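You operate a simulated robot arm through the tools that you are given. There is no shell and no other tool.

You are at the controls of a simulated robot arm. One attempt, no reset.

## Task
Compare the grade three weight with the grade one weight on the check balance.
Fine: the grade card tells which ring; switch on and zero; weigh and save grade one, put it back on its tray ring, then weigh and save grade three and leave it on the pan; the weights stand on the long wooden tray, grade two stays there.

Only the result counts: the job must be done as asked and must still hold three seconds after the hand-in. Knocking over, shifting, dropping, spilling or breaking anything else fails it.

## Robot
A 7-joint arm with a two-finger parallel gripper, fixed in place. Base frame: the origin is on the floor under the middle of its stand, x ahead of it, y to its left, z up; the work surface is at about z = 805. Units: mm, rad, N and s.
It reaches about 1112 mm from its shoulder. Its first joint turns from -2.897 to 2.897 rad. Payload 3.43 kg.
The tool frame sits at the grasp point between the pads (the TCP): z along the fingers, y along the line on which they close. The tips reach 34 mm beyond it. Largest opening 128 mm; finger width 24, thickness 12; the body of the gripper, 48 by 130 mm, starts 96 mm behind the TCP.
Orientation is that of the tool frame in the base frame, as a unit quaternion [x, y, z, w]. With the fingers straight down and closing along the base's y, the tool's x points along the base's -x, its y along +y and its z along -z.

## Interface
- The arm moves only by the tool nudge_tool. Its argument "steps" is a list of rows, each an object of numbers (a shift or turn left out is 0, a gripper value left out holds the last): "hand": the gripper command, from -1 (fully open) to 1 (shut), values between in proportion; "x", "y", "z": the shift along the tool's x, y, z in mm; "rx", "ry", "rz": the turn, a rotation vector about the tool's x, y, z in rad. In form: [{"hand": .., "x": .., "y": .., "z": .., "rx": .., "ry": .., "rz": ..}, ...]. A call has 1 to 20 rows; each row shifts and turns the commanded pose from where the row before left it, along the tool's axes as they then stand. Rows are played at 5 a second. More than 50 mm and 0.15 rad between two rows, or a gripper value outside its range, and nothing of the call is played. Where a pose cannot be reached the arm comes as near as it can. A force on the tool above 90 N (or 10 N above the force at the start of the call, whichever is more), or a blocked arm, ends the call early, and 0.2 s more pass. The fingers move at their own pace (about 153 mm/s each) and stop on an object; they squeeze with about 37 N. The grip force told is the motor's: it shows also when the fingers shut on nothing. Time passes only in rows, and 0.2 s behind the last, so rows that do not move let the fingers close. It gives the time, the measured TCP pose, the force on the tool (base axes), the opening and the grip force at its end, in the units of the frame above (readings bear some noise), with the torque about the TCP (base axes, N m) and any sound that the robot's microphone picked up.
- Cameras (640 x 400 px; columns grow to the right, rows downward): "scene" is fixed at [409.7, 496.5, 1571.1]; the picture's right is [-0.60, -0.80, 0.00], its down [-0.75, 0.56, -0.35] and it looks along [0.28, -0.21, -0.94] (base axes); focal length 319 px, centre (320, 200). "wrist" rides on the gripper at [76, -11, -160] in the tool frame; the picture's right is [0.15, 0.99, 0.00], its down [-0.88, 0.13, -0.46] and it looks along [-0.45, 0.07, 0.89] (tool axes); focal length 234 px, centre (320, 200). There is no depth. A picture from a camera that has moved, and an enlarged one, comes with that camera's place and axes in the base frame and with its lens. The place of the scene camera against the robot may be out by one fixed shift of up to 25 mm in any direction.
- get_image(camera): a new picture of that camera. The clock stands still meanwhile.
- inspect(camera, box): a new picture of the part [left, top, right, bottom] of that camera's present view, enlarged. The clock stands still meanwhile.
- job_done(): hands the job in; it is judged then, once.

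Places have to be worked out from the pictures, the camera data and where the tool is seen. Open the gripper and draw the arm clear of the work before you hand the job in, unless the task says otherwise.

The tools are called after ">>>" as a command line: name --argument value ..., lists and objects as JSON in quotes. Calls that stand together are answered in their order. nudge_tool: Moves the arm, as the interface text tells. Its arguments: {"type":"object","properties":{"steps":{"type":"array"}},"required":["steps"]} The other tools are called the same way: get_image (camera) takes a picture; inspect (camera, box) takes an enlarged picture of a part of a camera's view; job_done () hands the job in.

At the start:

```text
clock: 0.0
tool_pos: [592.9, 216.1, 1114.2]
orientation: [-0.001, 1.0, 0.0, 0.0]
wrist_force: [-0.3, -0.2, 0.5]
wrist_torque: [-0.01, 0.03, 0.0]
finger_gap: 128.0
gripper_force: 0.0
```

scene: 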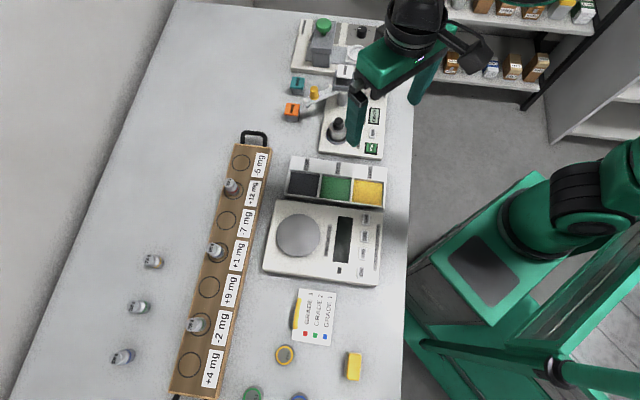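
wrist: 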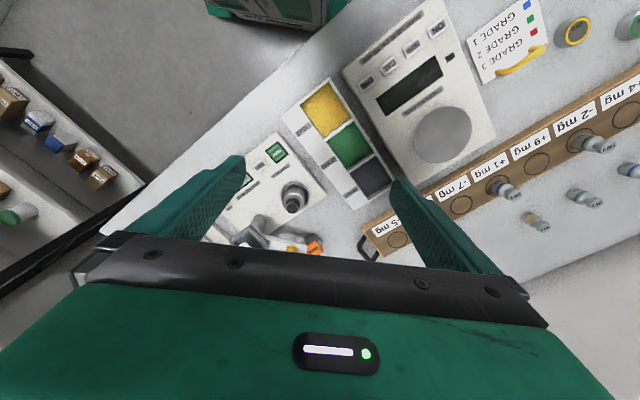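

I start by looking closely at the card, the balance and the tray.

>>> inspect --camera "scene" --box '[280, 280, 350, 350]'

>>> inspect --camera "scene" --box '[255, 190, 395, 290]'

>>> inspect --camera "scene" --box '[160, 130, 280, 260]'

>>> inspect --camera "scene" --box '[100, 250, 260, 400]'

>>> inspect --camera "wrist" --box '[340, 0, 640, 200]'

```text
5.71 times, centred on (315, 315) of scene
camera zoom: at [409.7, 496.5, 1571.1], right [-0.6, -0.8, 0.0], down [-0.75, 0.56, -0.35], along [0.28, -0.21, -0.94], focal length 1822 px, centre (349, -457)
```

zoom: 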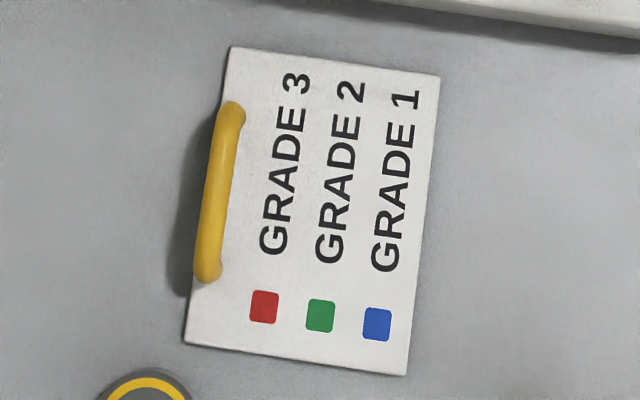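

```text
4.00 times, centred on (325, 240) of scene
camera zoom: at [409.7, 496.5, 1571.1], right [-0.6, -0.8, 0.0], down [-0.75, 0.56, -0.35], along [0.28, -0.21, -0.94], focal length 1275 px, centre (300, 40)
```

zoom: 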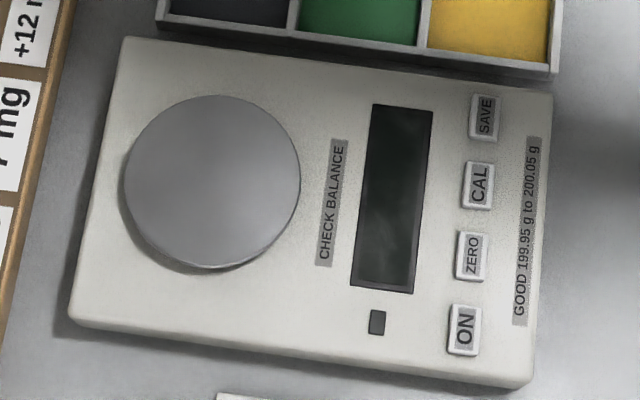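

```text
3.08 times, centred on (220, 195) of scene
camera zoom: at [409.7, 496.5, 1571.1], right [-0.6, -0.8, 0.0], down [-0.75, 0.56, -0.35], along [0.28, -0.21, -0.94], focal length 981 px, centre (628, 215)
```

zoom: 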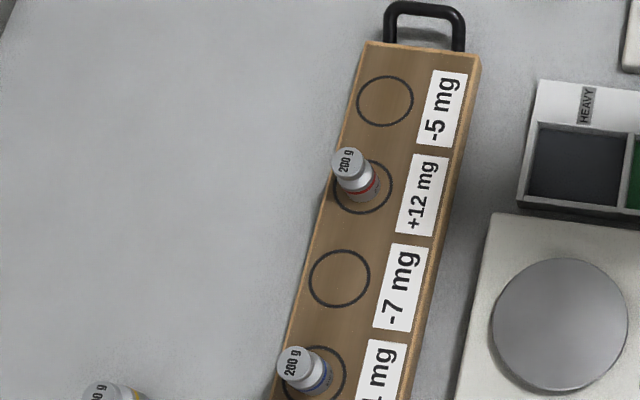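

```text
2.67 times, centred on (180, 325) of scene
camera zoom: at [409.7, 496.5, 1571.1], right [-0.6, -0.8, 0.0], down [-0.75, 0.56, -0.35], along [0.28, -0.21, -0.94], focal length 850 px, centre (693, -133)
```

zoom: 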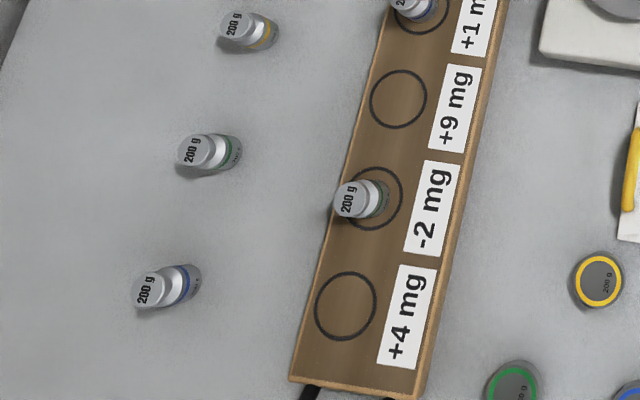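

```text
2.00 times, centred on (490, 100) of wrist
camera zoom: at [517.9, 206.7, 1273.5], right [-0.15, 0.99, 0.0], down [0.88, 0.13, 0.45], along [0.45, 0.07, -0.89], focal length 468 px, centre (-20, 400)
```

zoom: 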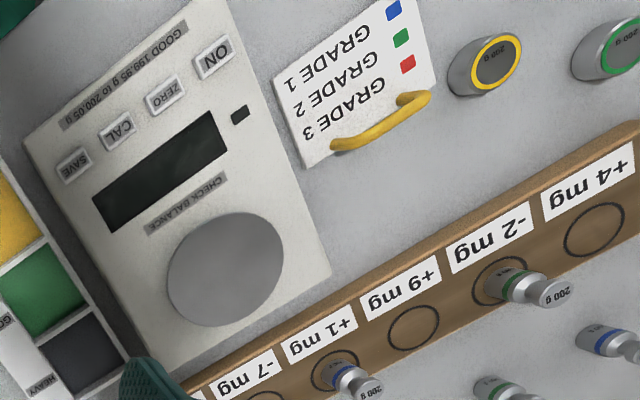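

The card says grade 1 is blue, grade 2 green and grade 3 red. On the tray, blue stands at +1 mg, green at -2 mg and red at +12 mg. The balance lies about 45° turned with ON near (430, 366), so I turn the tool by 45° and move over the balance for a closer view.

>>> nudge_tool --steps '[{"hand": -1, "rz": -0.1309}, {"rz": -0.1309}, {"rz": -0.1309}, {"rz": -0.1309}, {"rz": -0.1309}, {"rz": -0.1309}, {"y": 44.1, "x": 2, "z": 12.8}, {"y": 44.1, "x": 2, "z": 12.8}, {"y": 44.1, "x": 2, "z": 12.8}, {"y": 44.1, "x": 2, "z": 12.8}, {"y": 44.1, "x": 2, "z": 12.8}, {}, {}]'

>>> get_image --camera "wrist"

>>> get_image --camera "scene"

```text
clock: 2.8
tool_pos: [415.2, 363.8, 1055.6]
orientation: [-0.383, 0.924, -0.002, 0.006]
wrist_force: [0.3, -1.3, -0.9]
wrist_torque: [0.0, -0.03, 0.01]
finger_gap: 128.2
gripper_force: 0.1
```

```text
taken
camera wrist: at [367.7, 303.6, 1214.5], right [-0.8, 0.6, -0.01], down [0.53, 0.71, 0.46], along [0.28, 0.37, -0.89], focal length 234 px, centre (320, 200)
```

wrist: 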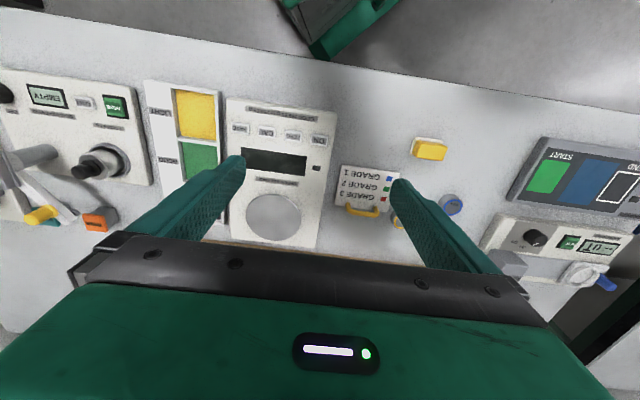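

```text
taken
```

scene: 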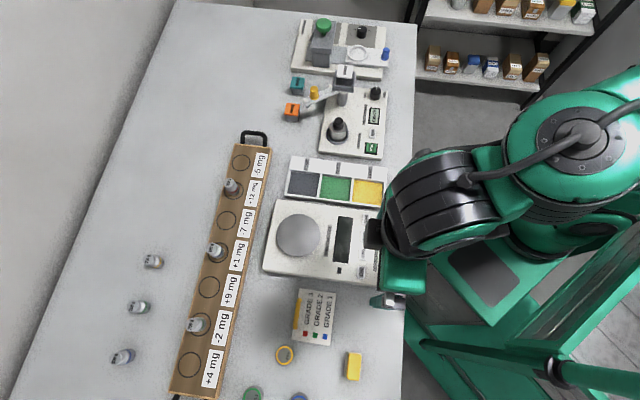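

The tool reads some 15 mm off the commanded place; I let it settle and read again while looking closer.

>>> nudge_tool --steps '[{}, {}, {}, {}]'

>>> inspect --camera "wrist" --box '[200, 70, 360, 250]'

```text
clock: 3.8
tool_pos: [415.3, 362.9, 1055.3]
orientation: [-0.382, 0.924, -0.002, 0.006]
wrist_force: [0.4, -0.3, 0.4]
wrist_torque: [-0.01, 0.01, 0.01]
finger_gap: 128.1
gripper_force: 0.2
```

```text
2.22 times, centred on (280, 160) of wrist
camera zoom: at [367.9, 303.4, 1214.5], right [-0.8, 0.6, -0.01], down [0.53, 0.71, 0.46], along [0.28, 0.37, -0.89], focal length 520 px, centre (409, 289)
```

zoom: 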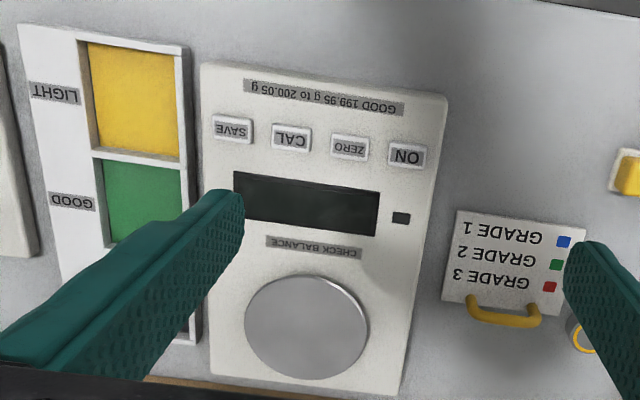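

From both wrist views the ON button's top works out at about (424, 371, 841), ZERO (454, 342), CAL (483, 313) and SAVE (514, 284), with the pan centre near (574, 432). I close the fingers and go down above ON in open air first, to check how the arm follows.

>>> nudge_tool --steps '[{"hand": 1, "x": -3, "z": 20}, {"x": -3, "z": 30}, {"x": -3, "z": 30}, {"x": -2, "z": 30}, {"z": 25}, {}, {}]'

>>> get_image --camera "wrist"

```text
clock: 5.4
tool_pos: [426.5, 370.9, 922.4]
orientation: [-0.382, 0.924, -0.003, 0.005]
wrist_force: [0.1, 0.9, 0.7]
wrist_torque: [-0.01, -0.01, -0.02]
finger_gap: 0.1
gripper_force: 33.3
```

```text
taken
camera wrist: at [379.0, 311.2, 1081.3], right [-0.8, 0.6, -0.01], down [0.53, 0.71, 0.46], along [0.28, 0.37, -0.89], focal length 234 px, centre (320, 200)
```

wrist: 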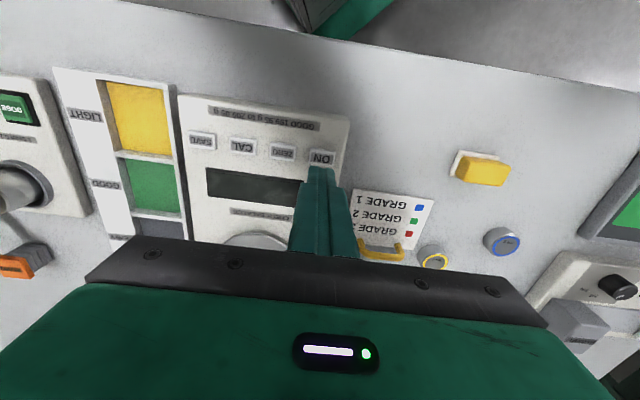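

Tip now reads (426.5, 370.9, 922), and ON is confirmed at about (425, 371). I go down to just above it and press in small steps.

>>> nudge_tool --steps '[{"hand": 1, "x": 1.0, "y": 1.0, "z": 20}, {"z": 18}, {"z": 2}, {"z": 2}, {"z": 2}, {"z": 2}, {"z": 1}, {"z": 1}]'

```text
clock: 7.2
tool_pos: [426.7, 373.5, 875.5]
orientation: [-0.382, 0.924, -0.001, 0.008]
wrist_force: [5.4, -8.9, 38.1]
wrist_torque: [-0.49, 0.17, 0.33]
finger_gap: 0.0
gripper_force: 32.9
heard: click
```

A click was heard with 38 N on the tool at z = 875.5. I back off straight up and look at the display.

>>> nudge_tool --steps '[{"z": -5}, {"z": -20}, {"z": -25}, {}]'

>>> inspect --camera "wrist" --box '[160, 80, 380, 250]'

>>> inspect --camera "scene" --box '[255, 190, 395, 290]'

```text
clock: 8.2
tool_pos: [426.0, 372.6, 924.8]
orientation: [-0.382, 0.924, -0.001, 0.005]
wrist_force: [0.1, 0.4, -0.2]
wrist_torque: [0.04, 0.02, -0.02]
finger_gap: 0.2
gripper_force: 32.9
```

```text
2.35 times, centred on (270, 165) of wrist
camera zoom: at [379.0, 313.3, 1082.7], right [-0.8, 0.6, -0.01], down [0.53, 0.71, 0.46], along [0.28, 0.37, -0.89], focal length 551 px, centre (438, 282)
```

zoom: 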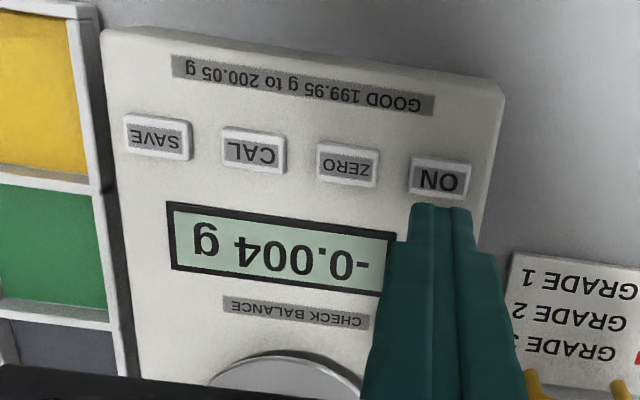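

```text
4.00 times, centred on (325, 240) of scene
camera zoom: at [409.7, 496.5, 1571.1], right [-0.6, -0.8, 0.0], down [-0.75, 0.56, -0.35], along [0.28, -0.21, -0.94], focal length 1275 px, centre (300, 40)
```

zoom: 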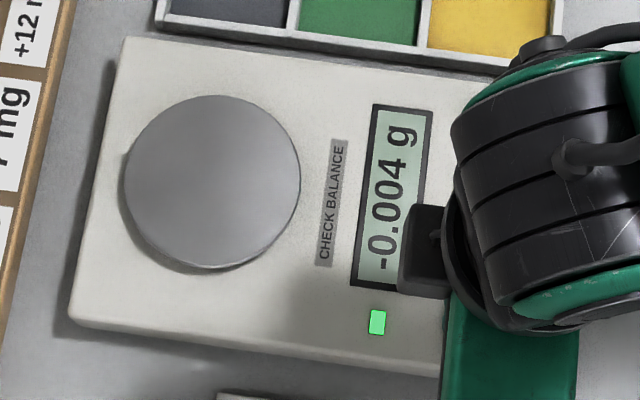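

The balance is on and shows -0.004 g. I move over to ZERO at about (453.5, 342) and press it.

>>> nudge_tool --steps '[{"hand": 1, "x": 1.0, "y": -20.5}, {"x": 1.0, "y": -20.5}, {}, {}]'

>>> inspect --camera "wrist" --box '[160, 80, 420, 250]'

```text
clock: 9.2
tool_pos: [452.4, 341.7, 921.7]
orientation: [-0.383, 0.924, -0.003, 0.005]
wrist_force: [-0.2, 0.6, 0.6]
wrist_torque: [0.02, 0.02, 0.0]
finger_gap: 0.2
gripper_force: 32.9
```

```text
2.35 times, centred on (290, 165) of wrist
camera zoom: at [405.0, 282.5, 1081.3], right [-0.8, 0.6, -0.01], down [0.53, 0.71, 0.46], along [0.28, 0.37, -0.89], focal length 551 px, centre (391, 282)
```

zoom: 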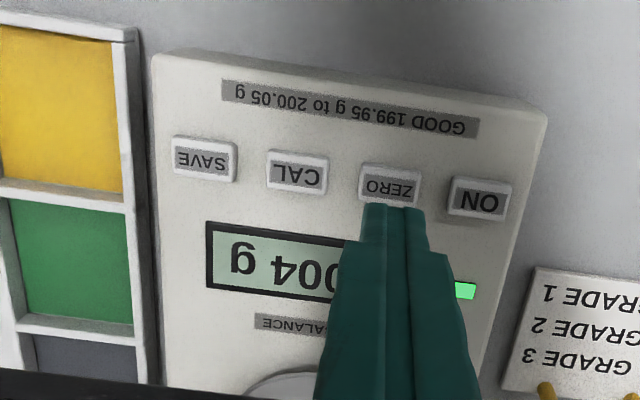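

The tip sits over ZERO the same way it sat over ON. I press with the same stroke.

>>> nudge_tool --steps '[{"hand": 1, "z": 20}, {"z": 18}, {"z": 2}, {"z": 2}, {"z": 2}, {"z": 2}, {"z": 1}, {"z": 1}]'

```text
clock: 11.0
tool_pos: [453.4, 341.6, 875.6]
orientation: [-0.383, 0.924, -0.003, 0.006]
wrist_force: [-1.8, -3.2, 11.0]
wrist_torque: [-0.2, 0.08, 0.04]
finger_gap: 0.1
gripper_force: 32.6
heard: click
```

A click again. I raise the tool and check the display.

>>> nudge_tool --steps '[{"z": -5}, {"z": -20}, {"z": -30}, {"z": -40}, {}]'

>>> inspect --camera "wrist" --box '[160, 80, 420, 250]'

>>> inspect --camera "scene" --box '[255, 190, 395, 290]'

```text
clock: 12.2
tool_pos: [454.2, 340.2, 967.3]
orientation: [-0.384, 0.923, -0.002, 0.006]
wrist_force: [-0.2, -1.3, 0.1]
wrist_torque: [-0.01, 0.03, -0.01]
finger_gap: 0.2
gripper_force: 33.2
```

```text
2.35 times, centred on (290, 165) of wrist
camera zoom: at [406.6, 281.1, 1126.6], right [-0.8, 0.6, -0.01], down [0.53, 0.71, 0.46], along [0.28, 0.37, -0.89], focal length 551 px, centre (391, 282)
```

zoom: 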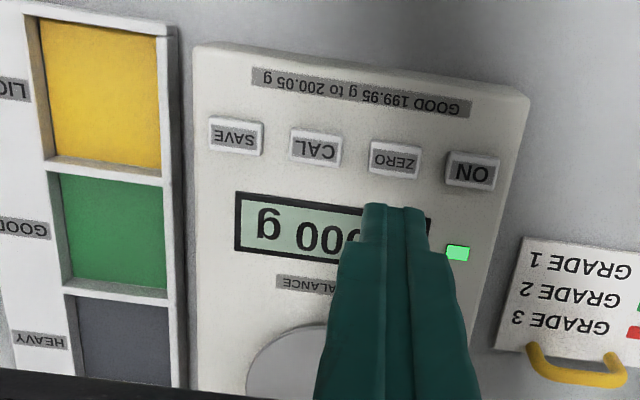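

```text
4.00 times, centred on (325, 240) of scene
camera zoom: at [409.7, 496.5, 1571.1], right [-0.6, -0.8, 0.0], down [-0.75, 0.56, -0.35], along [0.28, -0.21, -0.94], focal length 1275 px, centre (300, 40)
```

zoom: 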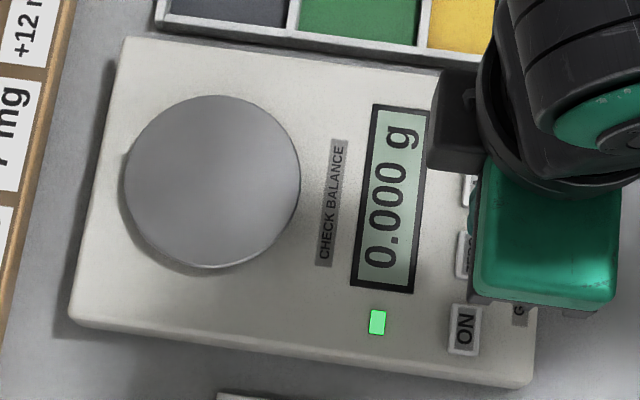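

The display now reads 0.000 g. Next is the blue weight at the +1 mg ring, judged near (663, 604), so I open the gripper and move to a view pose above it.

>>> nudge_tool --steps '[{"hand": -1, "x": -20, "z": -30}, {"x": -42, "y": 5.5, "z": -2}, {"x": -42, "y": 5.5, "z": -2}, {"x": -42, "y": 5.5, "z": -2}, {"x": -42, "y": 5.5, "z": -2}, {"x": -42, "y": 5.5, "z": -2}, {"x": -42, "y": 5.5, "z": -2}, {"x": -42, "y": 5.5, "z": -2}, {}, {}]'

>>> get_image --camera "wrist"

>>> get_image --camera "scene"

```text
clock: 14.4
tool_pos: [648.6, 593.3, 1015.2]
orientation: [-0.382, 0.924, -0.002, 0.006]
wrist_force: [0.3, 0.4, 0.1]
wrist_torque: [0.03, -0.01, -0.01]
finger_gap: 128.1
gripper_force: 0.1
```

```text
taken
camera wrist: at [600.9, 533.9, 1173.7], right [-0.8, 0.6, -0.01], down [0.53, 0.71, 0.46], along [0.28, 0.37, -0.89], focal length 234 px, centre (320, 200)
```

wrist: 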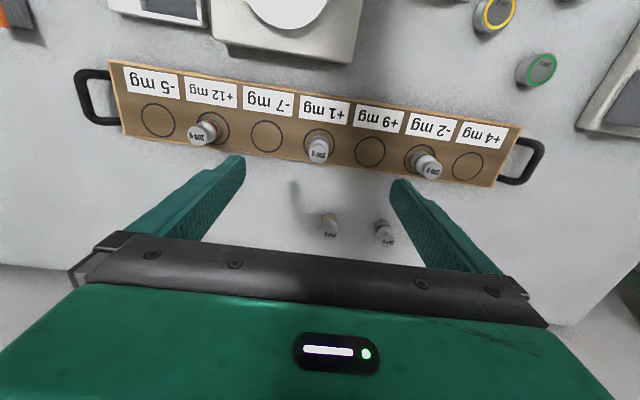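

```text
taken
```

scene: 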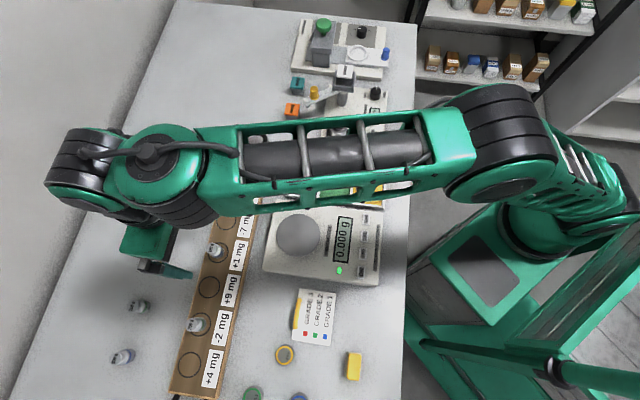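

>>> inspect --camera "wrist" --box '[250, 80, 400, 180]'

>>> inspect --camera "wrist" --box '[100, 50, 260, 160]'

```text
4.00 times, centred on (325, 130) of wrist
camera zoom: at [600.9, 533.9, 1173.7], right [-0.8, 0.6, -0.01], down [0.53, 0.71, 0.46], along [0.28, 0.37, -0.89], focal length 937 px, centre (300, 480)
```

zoom: 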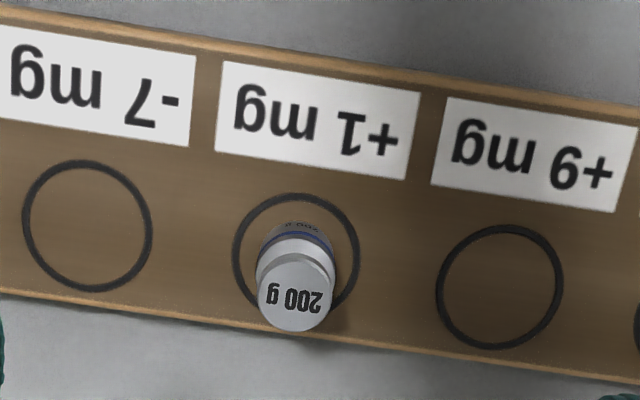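

```text
3.64 times, centred on (180, 105) of wrist
camera zoom: at [600.9, 533.9, 1173.7], right [-0.8, 0.6, -0.01], down [0.53, 0.71, 0.46], along [0.28, 0.37, -0.89], focal length 852 px, centre (829, 546)
```

zoom: 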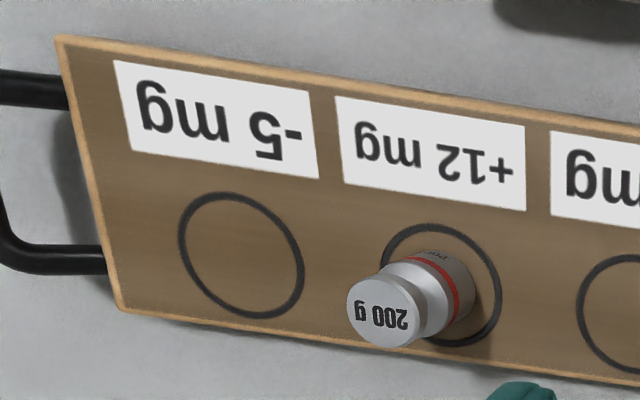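

The blue weight stands in the +1 mg ring at about (658, 603); the tray top is near z = 822 and the knob top near 869. I go lower above it with a narrower opening, evening out the small tilt, and look again.

>>> nudge_tool --steps '[{"hand": -0.25, "x": -7, "z": 20, "rx": -0.0089, "ry": 0.0089}, {"x": -6.7, "z": 30}, {"z": 30}, {"z": 10}, {}, {}]'

>>> get_image --camera "wrist"

>>> inspect --camera "wrist" --box '[240, 80, 400, 220]'

```text
clock: 15.8
tool_pos: [656.2, 602.3, 925.4]
orientation: [-0.382, 0.924, 0.001, -0.001]
wrist_force: [0.1, 0.5, -0.1]
wrist_torque: [-0.01, 0.03, -0.02]
finger_gap: 80.0
gripper_force: 0.1
```

```text
taken
camera wrist: at [610.9, 543.1, 1085.4], right [-0.8, 0.6, 0.0], down [0.53, 0.71, 0.46], along [0.27, 0.37, -0.89], focal length 234 px, centre (320, 200)
```

wrist: 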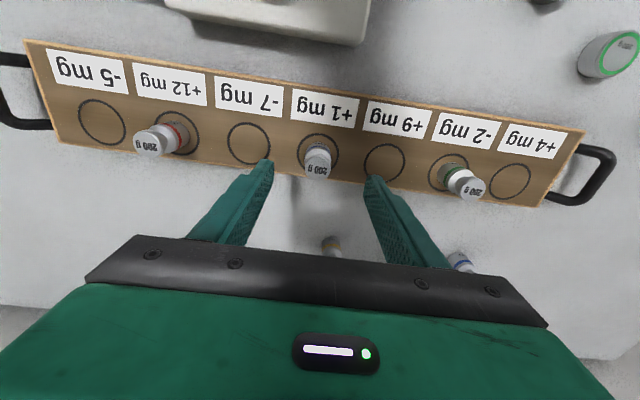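

```text
2.86 times, centred on (320, 150) of wrist
camera zoom: at [610.9, 543.1, 1085.4], right [-0.8, 0.6, 0.0], down [0.53, 0.71, 0.46], along [0.27, 0.37, -0.89], focal length 669 px, centre (320, 343)
```

zoom: 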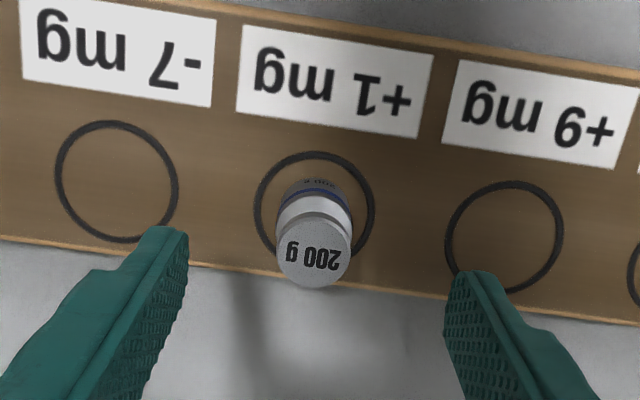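

The weight is centred at about (657.6, 602.3), and the TCP is within 1.5 mm of it with the tilt gone. I go down to TCP z ≈ 864, with the tips a few mm over the tray, and close.

>>> nudge_tool --steps '[{"hand": -0.25, "x": -1, "y": -1, "z": 25}, {"z": 20}, {"z": 10}, {"z": 6}, {}, {"hand": 1}, {"hand": 1}, {"hand": 1}, {"hand": 1}]'

>>> get_image --camera "wrist"

```text
clock: 17.8
tool_pos: [657.5, 601.5, 866.0]
orientation: [-0.383, 0.924, 0.001, -0.001]
wrist_force: [0.1, 0.1, 0.2]
wrist_torque: [-0.02, -0.01, 0.01]
finger_gap: 26.8
gripper_force: 36.8
```

```text
taken
camera wrist: at [612.5, 541.7, 1024.5], right [-0.8, 0.6, 0.0], down [0.53, 0.71, 0.46], along [0.27, 0.37, -0.89], focal length 234 px, centre (320, 200)
```

wrist: 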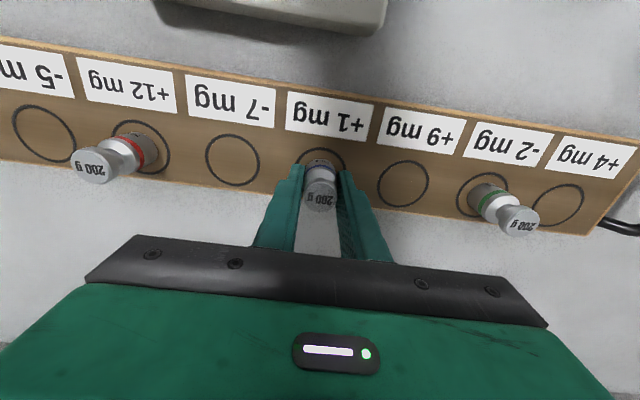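

The blue weight is held (gap 26.8 mm, TCP z 866.0). I lift it and travel part way towards the pan, looking again on the way.

>>> nudge_tool --steps '[{"hand": 1, "z": -5}, {"z": -15}, {"z": -30}, {"z": -34}, {"x": 20, "y": -8}, {"x": 35, "y": -12}, {"x": 35, "y": -12}, {"x": 10, "y": -4}, {}, {}]'

>>> get_image --camera "wrist"

>>> inspect --camera "wrist" --box '[200, 0, 440, 150]'

```text
clock: 20.0
tool_pos: [613.5, 506.6, 950.9]
orientation: [-0.383, 0.924, 0.001, -0.001]
wrist_force: [0.1, -0.3, -1.9]
wrist_torque: [0.03, -0.02, 0.02]
finger_gap: 27.0
gripper_force: 36.6
```

```text
taken
camera wrist: at [568.2, 446.7, 1109.6], right [-0.8, 0.6, 0.0], down [0.53, 0.71, 0.46], along [0.27, 0.37, -0.89], focal length 234 px, centre (320, 200)
```

wrist: 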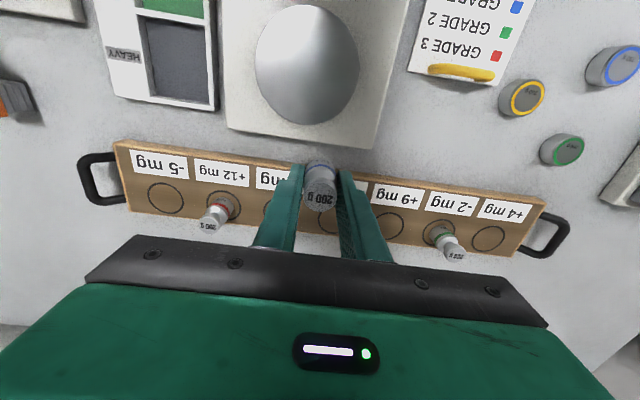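

```text
2.67 times, centred on (320, 75) of wrist
camera zoom: at [568.2, 446.7, 1109.6], right [-0.8, 0.6, 0.0], down [0.53, 0.71, 0.46], along [0.27, 0.37, -0.89], focal length 624 px, centre (320, 533)
```

zoom: 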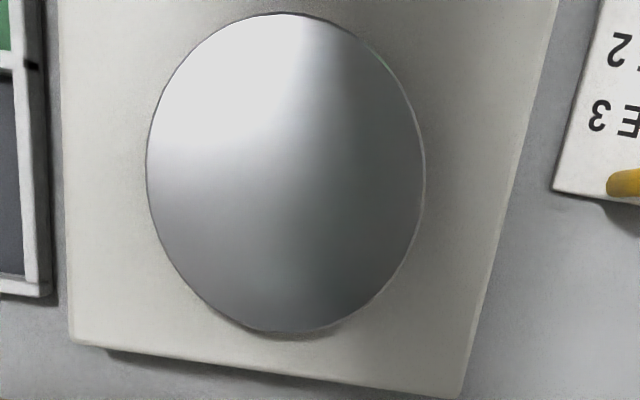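

From this nearly vertical view the pan centre is at about (574, 433), which matches the earlier estimate. I bring the weight over it and down to TCP z ≈ 908.

>>> nudge_tool --steps '[{"hand": 1, "x": 30, "y": -9}, {"x": 35, "y": -10}, {"x": 15, "y": -5.2}, {}, {"z": 15}, {"z": 15}, {"z": 10}, {"z": 3}, {}, {}]'

>>> get_image --camera "wrist"

>>> inspect --camera "scene" --box '[230, 180, 390, 290]'

```text
clock: 22.2
tool_pos: [574.8, 432.7, 907.9]
orientation: [-0.382, 0.924, 0.0, -0.001]
wrist_force: [-0.4, -0.3, -2.3]
wrist_torque: [0.01, -0.01, -0.02]
finger_gap: 26.6
gripper_force: 37.1
```

```text
taken
camera wrist: at [527.9, 372.4, 1067.1], right [-0.8, 0.6, 0.0], down [0.53, 0.71, 0.46], along [0.27, 0.37, -0.89], focal length 234 px, centre (320, 200)
```

wrist: 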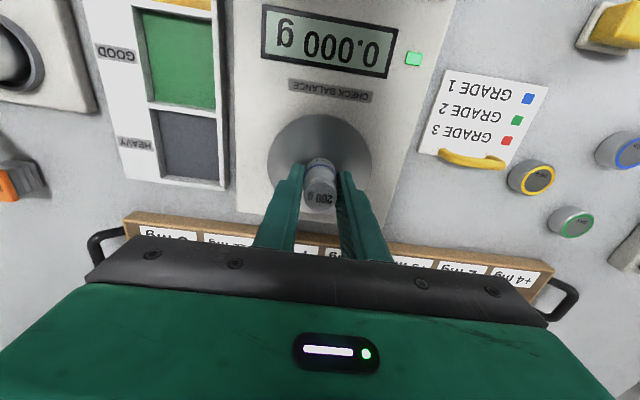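

```text
3.64 times, centred on (310, 235) of scene
camera zoom: at [409.7, 496.5, 1571.1], right [-0.6, -0.8, 0.0], down [-0.75, 0.56, -0.35], along [0.28, -0.21, -0.94], focal length 1160 px, centre (356, 73)
```

zoom: 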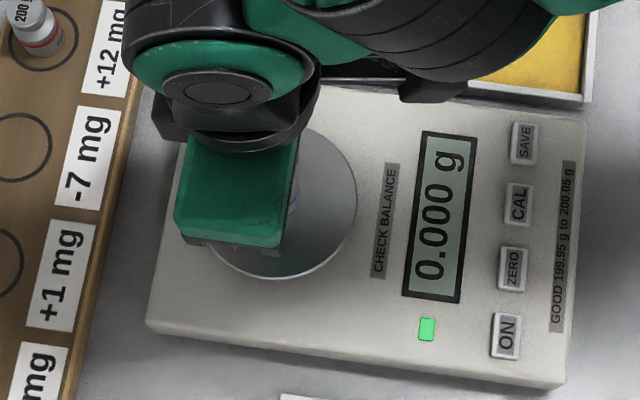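

The weight hangs centred over the pan and the display still reads 0.000 g. I lower slowly and watch force and reading.

>>> nudge_tool --steps '[{"hand": 1, "z": 3}, {"z": 2}, {"z": 2}, {"z": 1}, {"z": 1}, {}]'

>>> inspect --camera "wrist" --box '[230, 0, 430, 230]'

```text
clock: 23.6
tool_pos: [572.8, 432.5, 899.4]
orientation: [-0.382, 0.924, 0.003, 0.001]
wrist_force: [-0.7, 6.7, 18.5]
wrist_torque: [0.15, 0.14, -0.07]
finger_gap: 26.9
gripper_force: 37.2
```

```text
1.74 times, centred on (330, 115) of wrist
camera zoom: at [527.0, 371.9, 1057.7], right [-0.8, 0.6, 0.0], down [0.53, 0.71, 0.46], along [0.27, 0.37, -0.89], focal length 407 px, centre (303, 348)
```

zoom: 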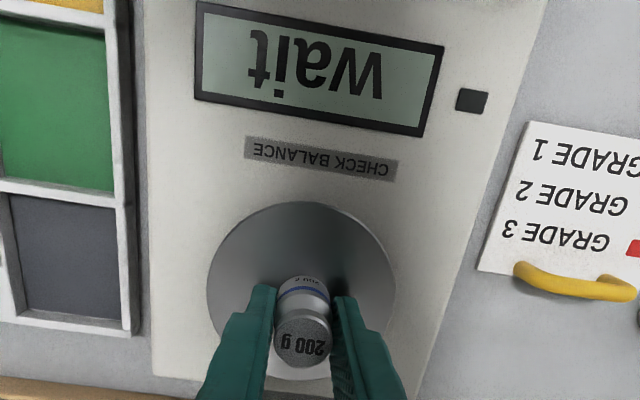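

The weight has touched the pan (18 N up, display says "wait"). I ease up about 1 mm, then open the fingers to let it go.

>>> nudge_tool --steps '[{"hand": 1, "z": -1}, {}]'

```text
clock: 24.2
tool_pos: [572.6, 431.3, 897.7]
orientation: [-0.382, 0.924, -0.001, -0.001]
wrist_force: [-3.6, 1.6, 7.6]
wrist_torque: [0.15, 0.06, 0.03]
finger_gap: 27.1
gripper_force: 36.9
```

Force is down to 7.6 N. I ease up another half millimetre and check before opening.

>>> nudge_tool --steps '[{"hand": 1, "z": -0.6}, {}]'

```text
clock: 24.8
tool_pos: [573.8, 430.1, 899.6]
orientation: [-0.382, 0.924, 0.0, -0.001]
wrist_force: [0.6, -0.2, -2.7]
wrist_torque: [-0.01, -0.03, 0.02]
finger_gap: 26.8
gripper_force: 37.1
```

The weight hangs free at no more than about half a millimetre over the pan. I open to release it and wait.

>>> nudge_tool --steps '[{"hand": 0.2}, {"hand": 0.2}, {"hand": 0.0}, {}, {}]'

>>> inspect --camera "wrist" --box '[230, 0, 430, 230]'

```text
clock: 26.0
tool_pos: [573.9, 431.7, 900.2]
orientation: [-0.382, 0.924, 0.001, 0.0]
wrist_force: [-0.6, -0.6, -0.4]
wrist_torque: [-0.04, -0.01, 0.0]
finger_gap: 64.3
gripper_force: 0.1
```

```text
1.74 times, centred on (330, 115) of wrist
camera zoom: at [527.3, 371.8, 1058.2], right [-0.8, 0.6, 0.0], down [0.53, 0.71, 0.46], along [0.27, 0.37, -0.89], focal length 407 px, centre (303, 348)
```

zoom: 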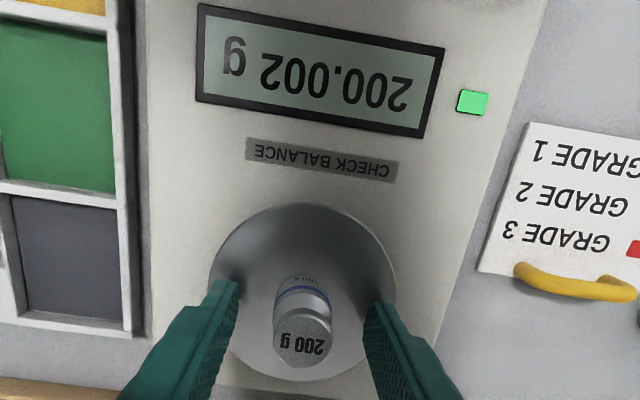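

Grade one reads 200.002 g with the green stable light. I lift straight off it, close the fingers and move over SAVE at about (514, 284).

>>> nudge_tool --steps '[{"hand": 0.0, "z": -10}, {"z": -25}, {"z": -30}, {"hand": 1, "x": 36, "y": -15}, {"x": 36, "y": -15}, {"x": 36, "y": -16}, {"x": 38.7, "y": -16.1}, {"z": 20}, {"z": 22}, {}, {}]'

>>> get_image --camera "wrist"

>>> inspect --camera "wrist" --box '[220, 80, 480, 250]'

```text
clock: 28.4
tool_pos: [515.8, 283.7, 920.3]
orientation: [-0.382, 0.924, 0.0, 0.0]
wrist_force: [-0.9, 0.6, -0.4]
wrist_torque: [-0.03, -0.02, 0.0]
finger_gap: 0.0
gripper_force: 33.4
```

```text
taken
camera wrist: at [469.3, 224.4, 1079.9], right [-0.8, 0.6, 0.0], down [0.53, 0.71, 0.46], along [0.27, 0.37, -0.89], focal length 234 px, centre (320, 200)
```

wrist: 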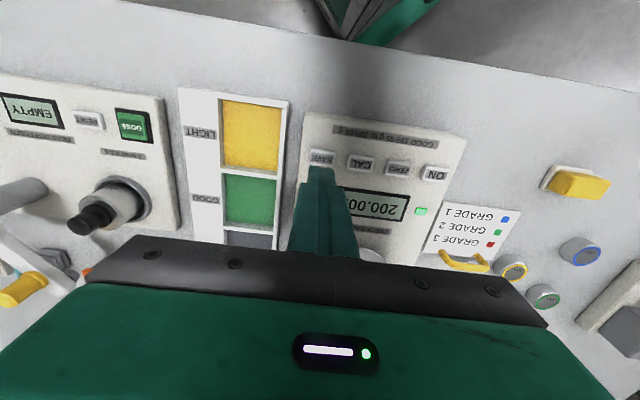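

```text
2.35 times, centred on (350, 165) of wrist
camera zoom: at [469.3, 224.4, 1079.9], right [-0.8, 0.6, 0.0], down [0.53, 0.71, 0.46], along [0.27, 0.37, -0.89], focal length 551 px, centre (249, 282)
```

zoom: 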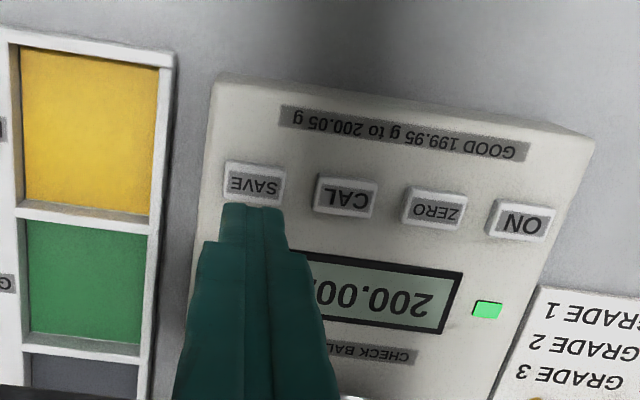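

SAVE sits at about (512, 284), so I shift 3 mm and press it with the same stroke.

>>> nudge_tool --steps '[{"hand": 1, "x": 2.0, "y": 2.0, "z": 18}, {"z": 18}, {"z": 2}, {"z": 2}, {"z": 2}, {"z": 2}, {"z": 1}, {"z": 1}]'

```text
clock: 30.2
tool_pos: [511.1, 285.6, 875.8]
orientation: [-0.383, 0.924, 0.0, 0.0]
wrist_force: [2.7, -2.7, 7.8]
wrist_torque: [-0.09, -0.06, 0.02]
finger_gap: 0.1
gripper_force: 32.6
heard: click
```

A click was heard on SAVE. I raise and read the display.

>>> nudge_tool --steps '[{"z": -5}, {"z": -20}, {"z": -30}, {"z": -35}, {}]'

>>> inspect --camera "wrist" --box '[220, 80, 480, 250]'

>>> get_image --camera "scene"

```text
clock: 31.4
tool_pos: [512.0, 283.1, 966.0]
orientation: [-0.383, 0.924, 0.0, -0.001]
wrist_force: [1.5, -1.1, -0.4]
wrist_torque: [-0.03, -0.01, -0.01]
finger_gap: 0.2
gripper_force: 33.0
```

```text
2.35 times, centred on (350, 165) of wrist
camera zoom: at [466.1, 223.0, 1125.2], right [-0.8, 0.6, 0.0], down [0.53, 0.71, 0.46], along [0.27, 0.37, -0.89], focal length 551 px, centre (249, 282)
```

zoom: 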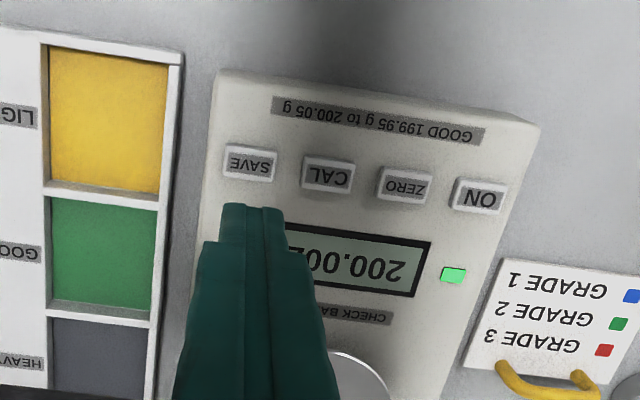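

```text
taken
```

scene: 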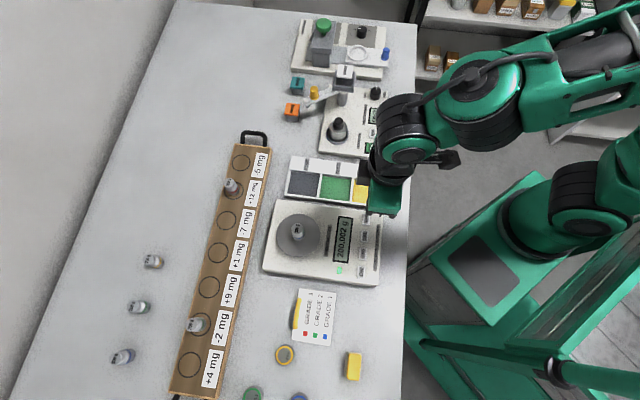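

I look for any sign on the display that the value was stored.

>>> inspect --camera "scene" --box '[325, 205, 385, 285]'

```text
5.00 times, centred on (355, 245) of scene
camera zoom: at [409.7, 496.5, 1571.1], right [-0.6, -0.8, 0.0], down [-0.75, 0.56, -0.35], along [0.28, -0.21, -0.94], focal length 1594 px, centre (145, -25)
```

zoom: 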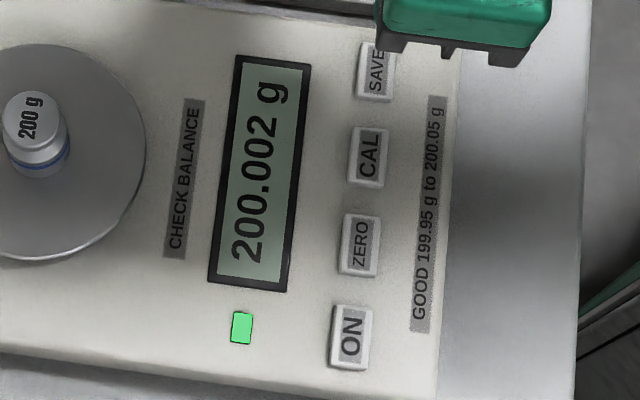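

The grade one weight stands on the pan at 200.002 g and stable; the press was heard as a click. I now open to 64 mm and go back above the weight to fetch it.

>>> nudge_tool --steps '[{"hand": 0.0, "x": -37, "y": 15}, {"x": -37, "y": 15}, {"x": -37, "y": 15}, {"x": -37.7, "y": 15.2}, {"z": 15}, {}, {}]'

>>> get_image --camera "wrist"

>>> inspect --camera "wrist" --box '[230, 30, 430, 230]'

```text
clock: 33.0
tool_pos: [572.3, 431.6, 949.7]
orientation: [-0.383, 0.924, 0.0, -0.001]
wrist_force: [-0.4, -0.3, -0.4]
wrist_torque: [-0.02, 0.03, -0.01]
finger_gap: 63.9
gripper_force: 0.0
```

```text
taken
camera wrist: at [528.0, 371.8, 1109.0], right [-0.8, 0.6, 0.0], down [0.53, 0.71, 0.46], along [0.27, 0.37, -0.89], focal length 234 px, centre (320, 200)
```

wrist: 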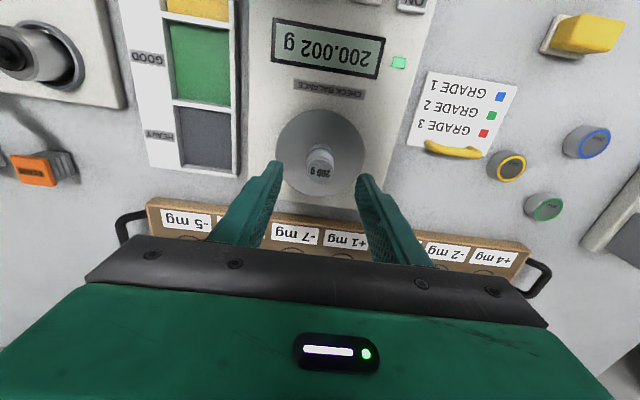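

```text
2.00 times, centred on (330, 130) of wrist
camera zoom: at [528.0, 371.8, 1109.0], right [-0.8, 0.6, 0.0], down [0.53, 0.71, 0.46], along [0.27, 0.37, -0.89], focal length 468 px, centre (300, 340)
```

zoom: 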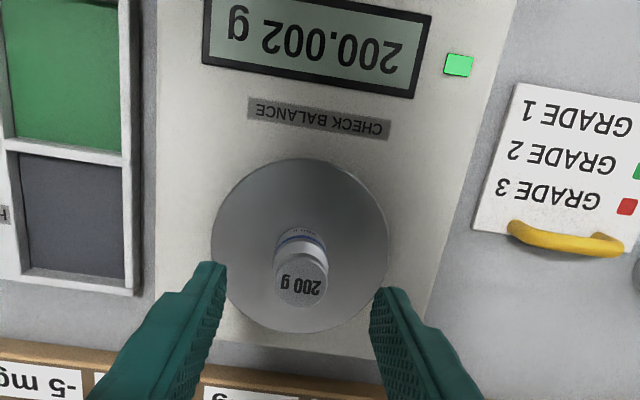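

The weight is centred between the fingers to within about 1.5 mm. I go down 51 mm and close on it.

>>> nudge_tool --steps '[{"hand": 0.0, "z": 20}, {"z": 15}, {"z": 10}, {"z": 6}, {}, {"hand": 1}, {"hand": 1}, {"hand": 1}]'

>>> inspect --camera "wrist" --box '[230, 0, 430, 230]'

```text
clock: 34.8
tool_pos: [573.3, 431.7, 900.8]
orientation: [-0.383, 0.924, 0.001, 0.0]
wrist_force: [0.1, 0.4, 0.2]
wrist_torque: [0.02, 0.02, -0.01]
finger_gap: 27.2
gripper_force: 36.4
```

```text
1.74 times, centred on (330, 115) of wrist
camera zoom: at [527.6, 372.2, 1059.1], right [-0.8, 0.6, 0.0], down [0.53, 0.71, 0.46], along [0.27, 0.37, -0.89], focal length 407 px, centre (303, 348)
```

zoom: 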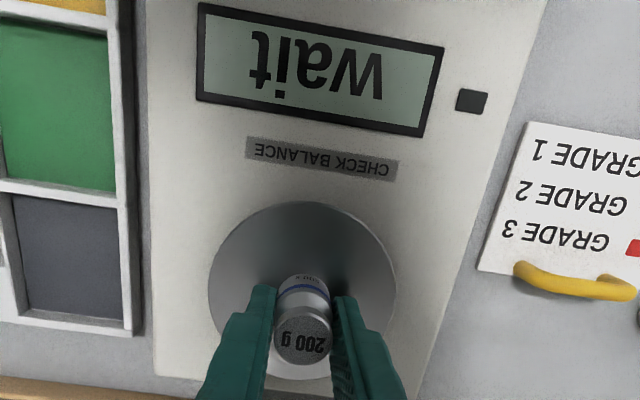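

The blue weight is held again. I lift and carry it back over the +1 mg ring, stopping high to check the aim.

>>> nudge_tool --steps '[{"hand": 1, "z": -5}, {"z": -20}, {"z": -30}, {"x": -36, "y": 12.2}, {"x": -36, "y": 12.2}, {"x": -36, "y": 12.2}, {"x": -36, "y": 12.2}, {"x": -36, "y": 12.2}, {"z": 25}, {"z": 20}, {}, {}]'

>>> get_image --camera "wrist"

>>> inspect --camera "wrist" --box '[230, 80, 410, 220]'

```text
clock: 37.4
tool_pos: [657.1, 599.5, 909.9]
orientation: [-0.383, 0.924, 0.001, 0.0]
wrist_force: [0.2, 0.3, -2.2]
wrist_torque: [-0.02, -0.02, 0.01]
finger_gap: 26.8
gripper_force: 36.9
```

```text
taken
camera wrist: at [611.2, 540.9, 1069.2], right [-0.8, 0.6, 0.0], down [0.53, 0.71, 0.46], along [0.27, 0.37, -0.89], focal length 234 px, centre (320, 200)
```

wrist: 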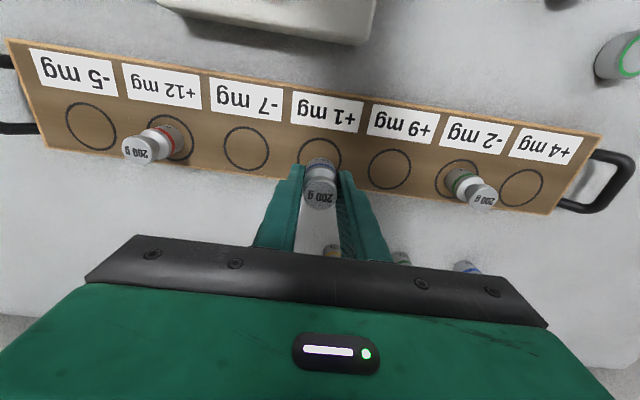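

```text
2.86 times, centred on (320, 150) of wrist
camera zoom: at [611.2, 540.9, 1069.2], right [-0.8, 0.6, 0.0], down [0.53, 0.71, 0.46], along [0.27, 0.37, -0.89], focal length 669 px, centre (320, 343)
```

zoom: 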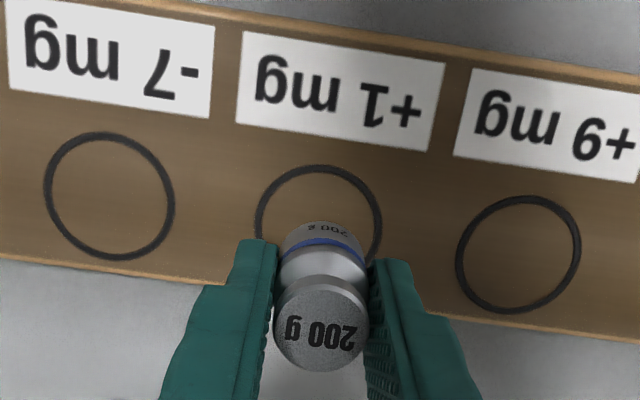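

Camera geometry puts the ring centre at (657.8, 602.3) and the TCP at (657.2, 602.4), so the aim is good. I lower it to just above the tray and then feel for contact.

>>> nudge_tool --steps '[{"hand": 1, "x": -0.4, "z": 18}, {"z": 14}, {"z": 8}, {"z": 2}, {"z": 0.6}, {"z": 0.5}, {}]'

```text
clock: 39.0
tool_pos: [657.7, 601.7, 867.6]
orientation: [-0.383, 0.924, 0.001, 0.0]
wrist_force: [1.4, -0.1, 9.3]
wrist_torque: [-0.09, -0.02, 0.01]
finger_gap: 27.2
gripper_force: 37.2
```

Contact is felt at 9 N. I ease up half a millimetre, then release.

>>> nudge_tool --steps '[{"hand": 1, "z": -0.6}, {}]'

```text
clock: 39.6
tool_pos: [657.1, 602.9, 867.7]
orientation: [-0.383, 0.924, 0.0, -0.001]
wrist_force: [2.1, -1.4, 2.5]
wrist_torque: [-0.01, -0.07, -0.01]
finger_gap: 27.0
gripper_force: 36.8
```

Only 2.5 N remains, so the weight is standing on the tray. I open and then rise clear.

>>> nudge_tool --steps '[{"hand": 0.2}, {"hand": 0.0}, {"hand": -0.1}, {}, {"z": -15}, {"z": -25}, {"z": -35}, {"z": -35}, {}, {}]'

>>> get_image --camera "wrist"

>>> inspect --camera "wrist" --box '[230, 80, 410, 220]'

>>> inspect --camera "wrist" --box '[80, 60, 260, 180]'

```text
clock: 41.8
tool_pos: [658.6, 604.6, 977.8]
orientation: [-0.382, 0.924, 0.001, 0.0]
wrist_force: [0.8, -0.5, -1.1]
wrist_torque: [0.02, -0.01, -0.02]
finger_gap: 70.3
gripper_force: 0.1
```

```text
taken
camera wrist: at [611.7, 544.7, 1136.5], right [-0.8, 0.6, 0.0], down [0.53, 0.71, 0.46], along [0.27, 0.37, -0.89], focal length 234 px, centre (320, 200)
```

wrist: 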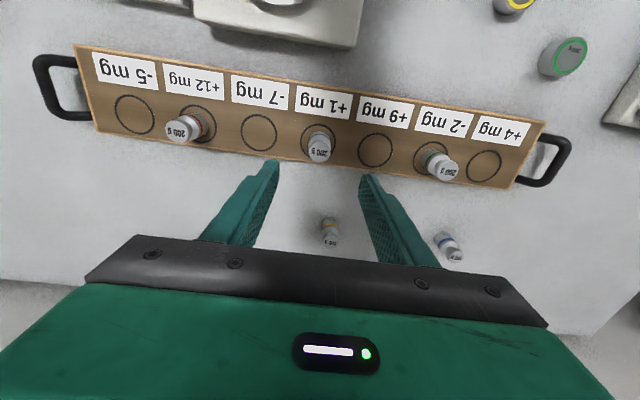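

```text
2.86 times, centred on (320, 150) of wrist
camera zoom: at [611.7, 544.7, 1136.5], right [-0.8, 0.6, 0.0], down [0.53, 0.71, 0.46], along [0.27, 0.37, -0.89], focal length 669 px, centre (320, 343)
```

zoom: 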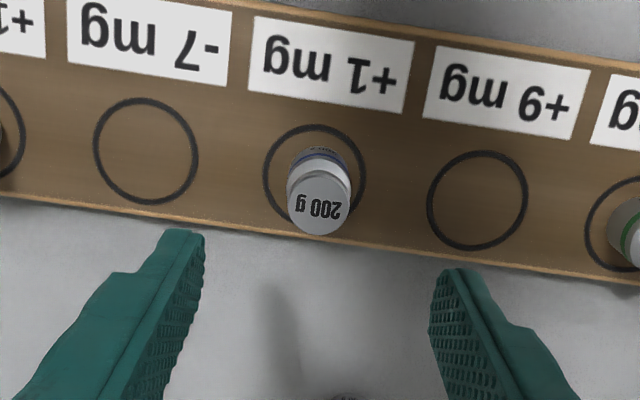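

```text
3.33 times, centred on (170, 120) of wrist
camera zoom: at [611.7, 544.7, 1136.5], right [-0.8, 0.6, 0.0], down [0.53, 0.71, 0.46], along [0.27, 0.37, -0.89], focal length 781 px, centre (820, 467)
```

zoom: 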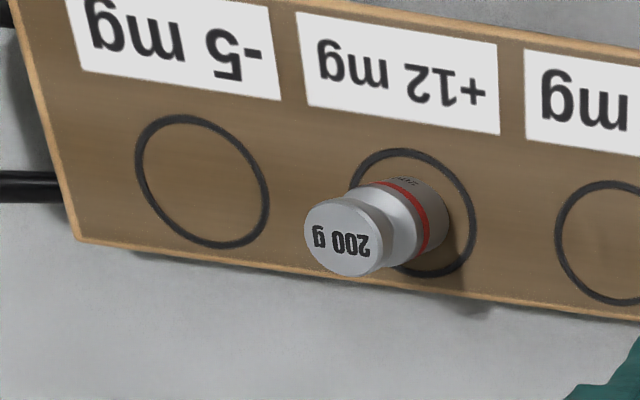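

The blue weight is back in its +1 mg ring. The red weight and its +12 mg ring both work out at about (769, 491), so I move over there and go down part way to check.

>>> nudge_tool --steps '[{"hand": -0.15, "y": -39.8, "x": 0.3}, {"y": -39.8, "x": 0.3}, {"y": -39.8, "x": 0.3}, {"y": -39.8, "x": 0.4}, {"z": 25}, {"z": 25}, {}, {}]'

>>> get_image --camera "wrist"

>>> inspect --camera "wrist" --box '[230, 80, 410, 220]'

```text
clock: 43.6
tool_pos: [770.5, 490.0, 926.6]
orientation: [-0.383, 0.924, 0.001, -0.001]
wrist_force: [-0.1, 0.4, -0.2]
wrist_torque: [0.0, -0.04, 0.01]
finger_gap: 73.8
gripper_force: 0.0
```

```text
taken
camera wrist: at [724.8, 428.5, 1085.3], right [-0.8, 0.6, 0.0], down [0.53, 0.71, 0.46], along [0.27, 0.37, -0.89], focal length 234 px, centre (320, 200)
```

wrist: 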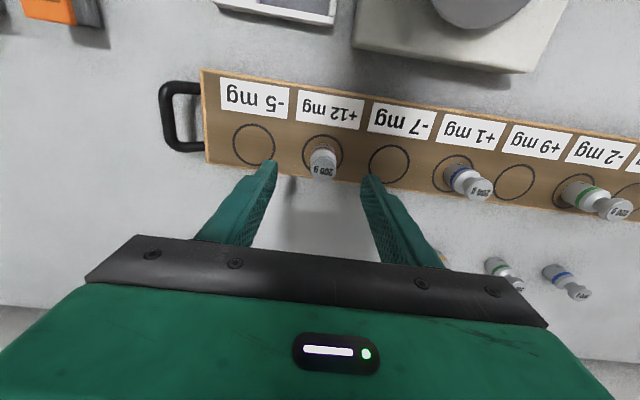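

```text
2.86 times, centred on (320, 150) of wrist
camera zoom: at [724.8, 428.5, 1085.3], right [-0.8, 0.6, 0.0], down [0.53, 0.71, 0.46], along [0.27, 0.37, -0.89], focal length 669 px, centre (320, 343)
```

zoom: 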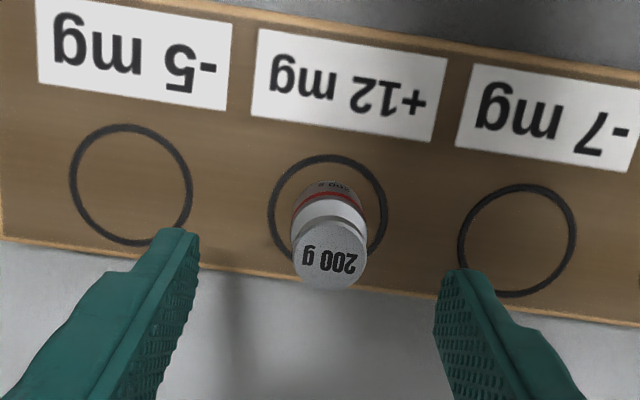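

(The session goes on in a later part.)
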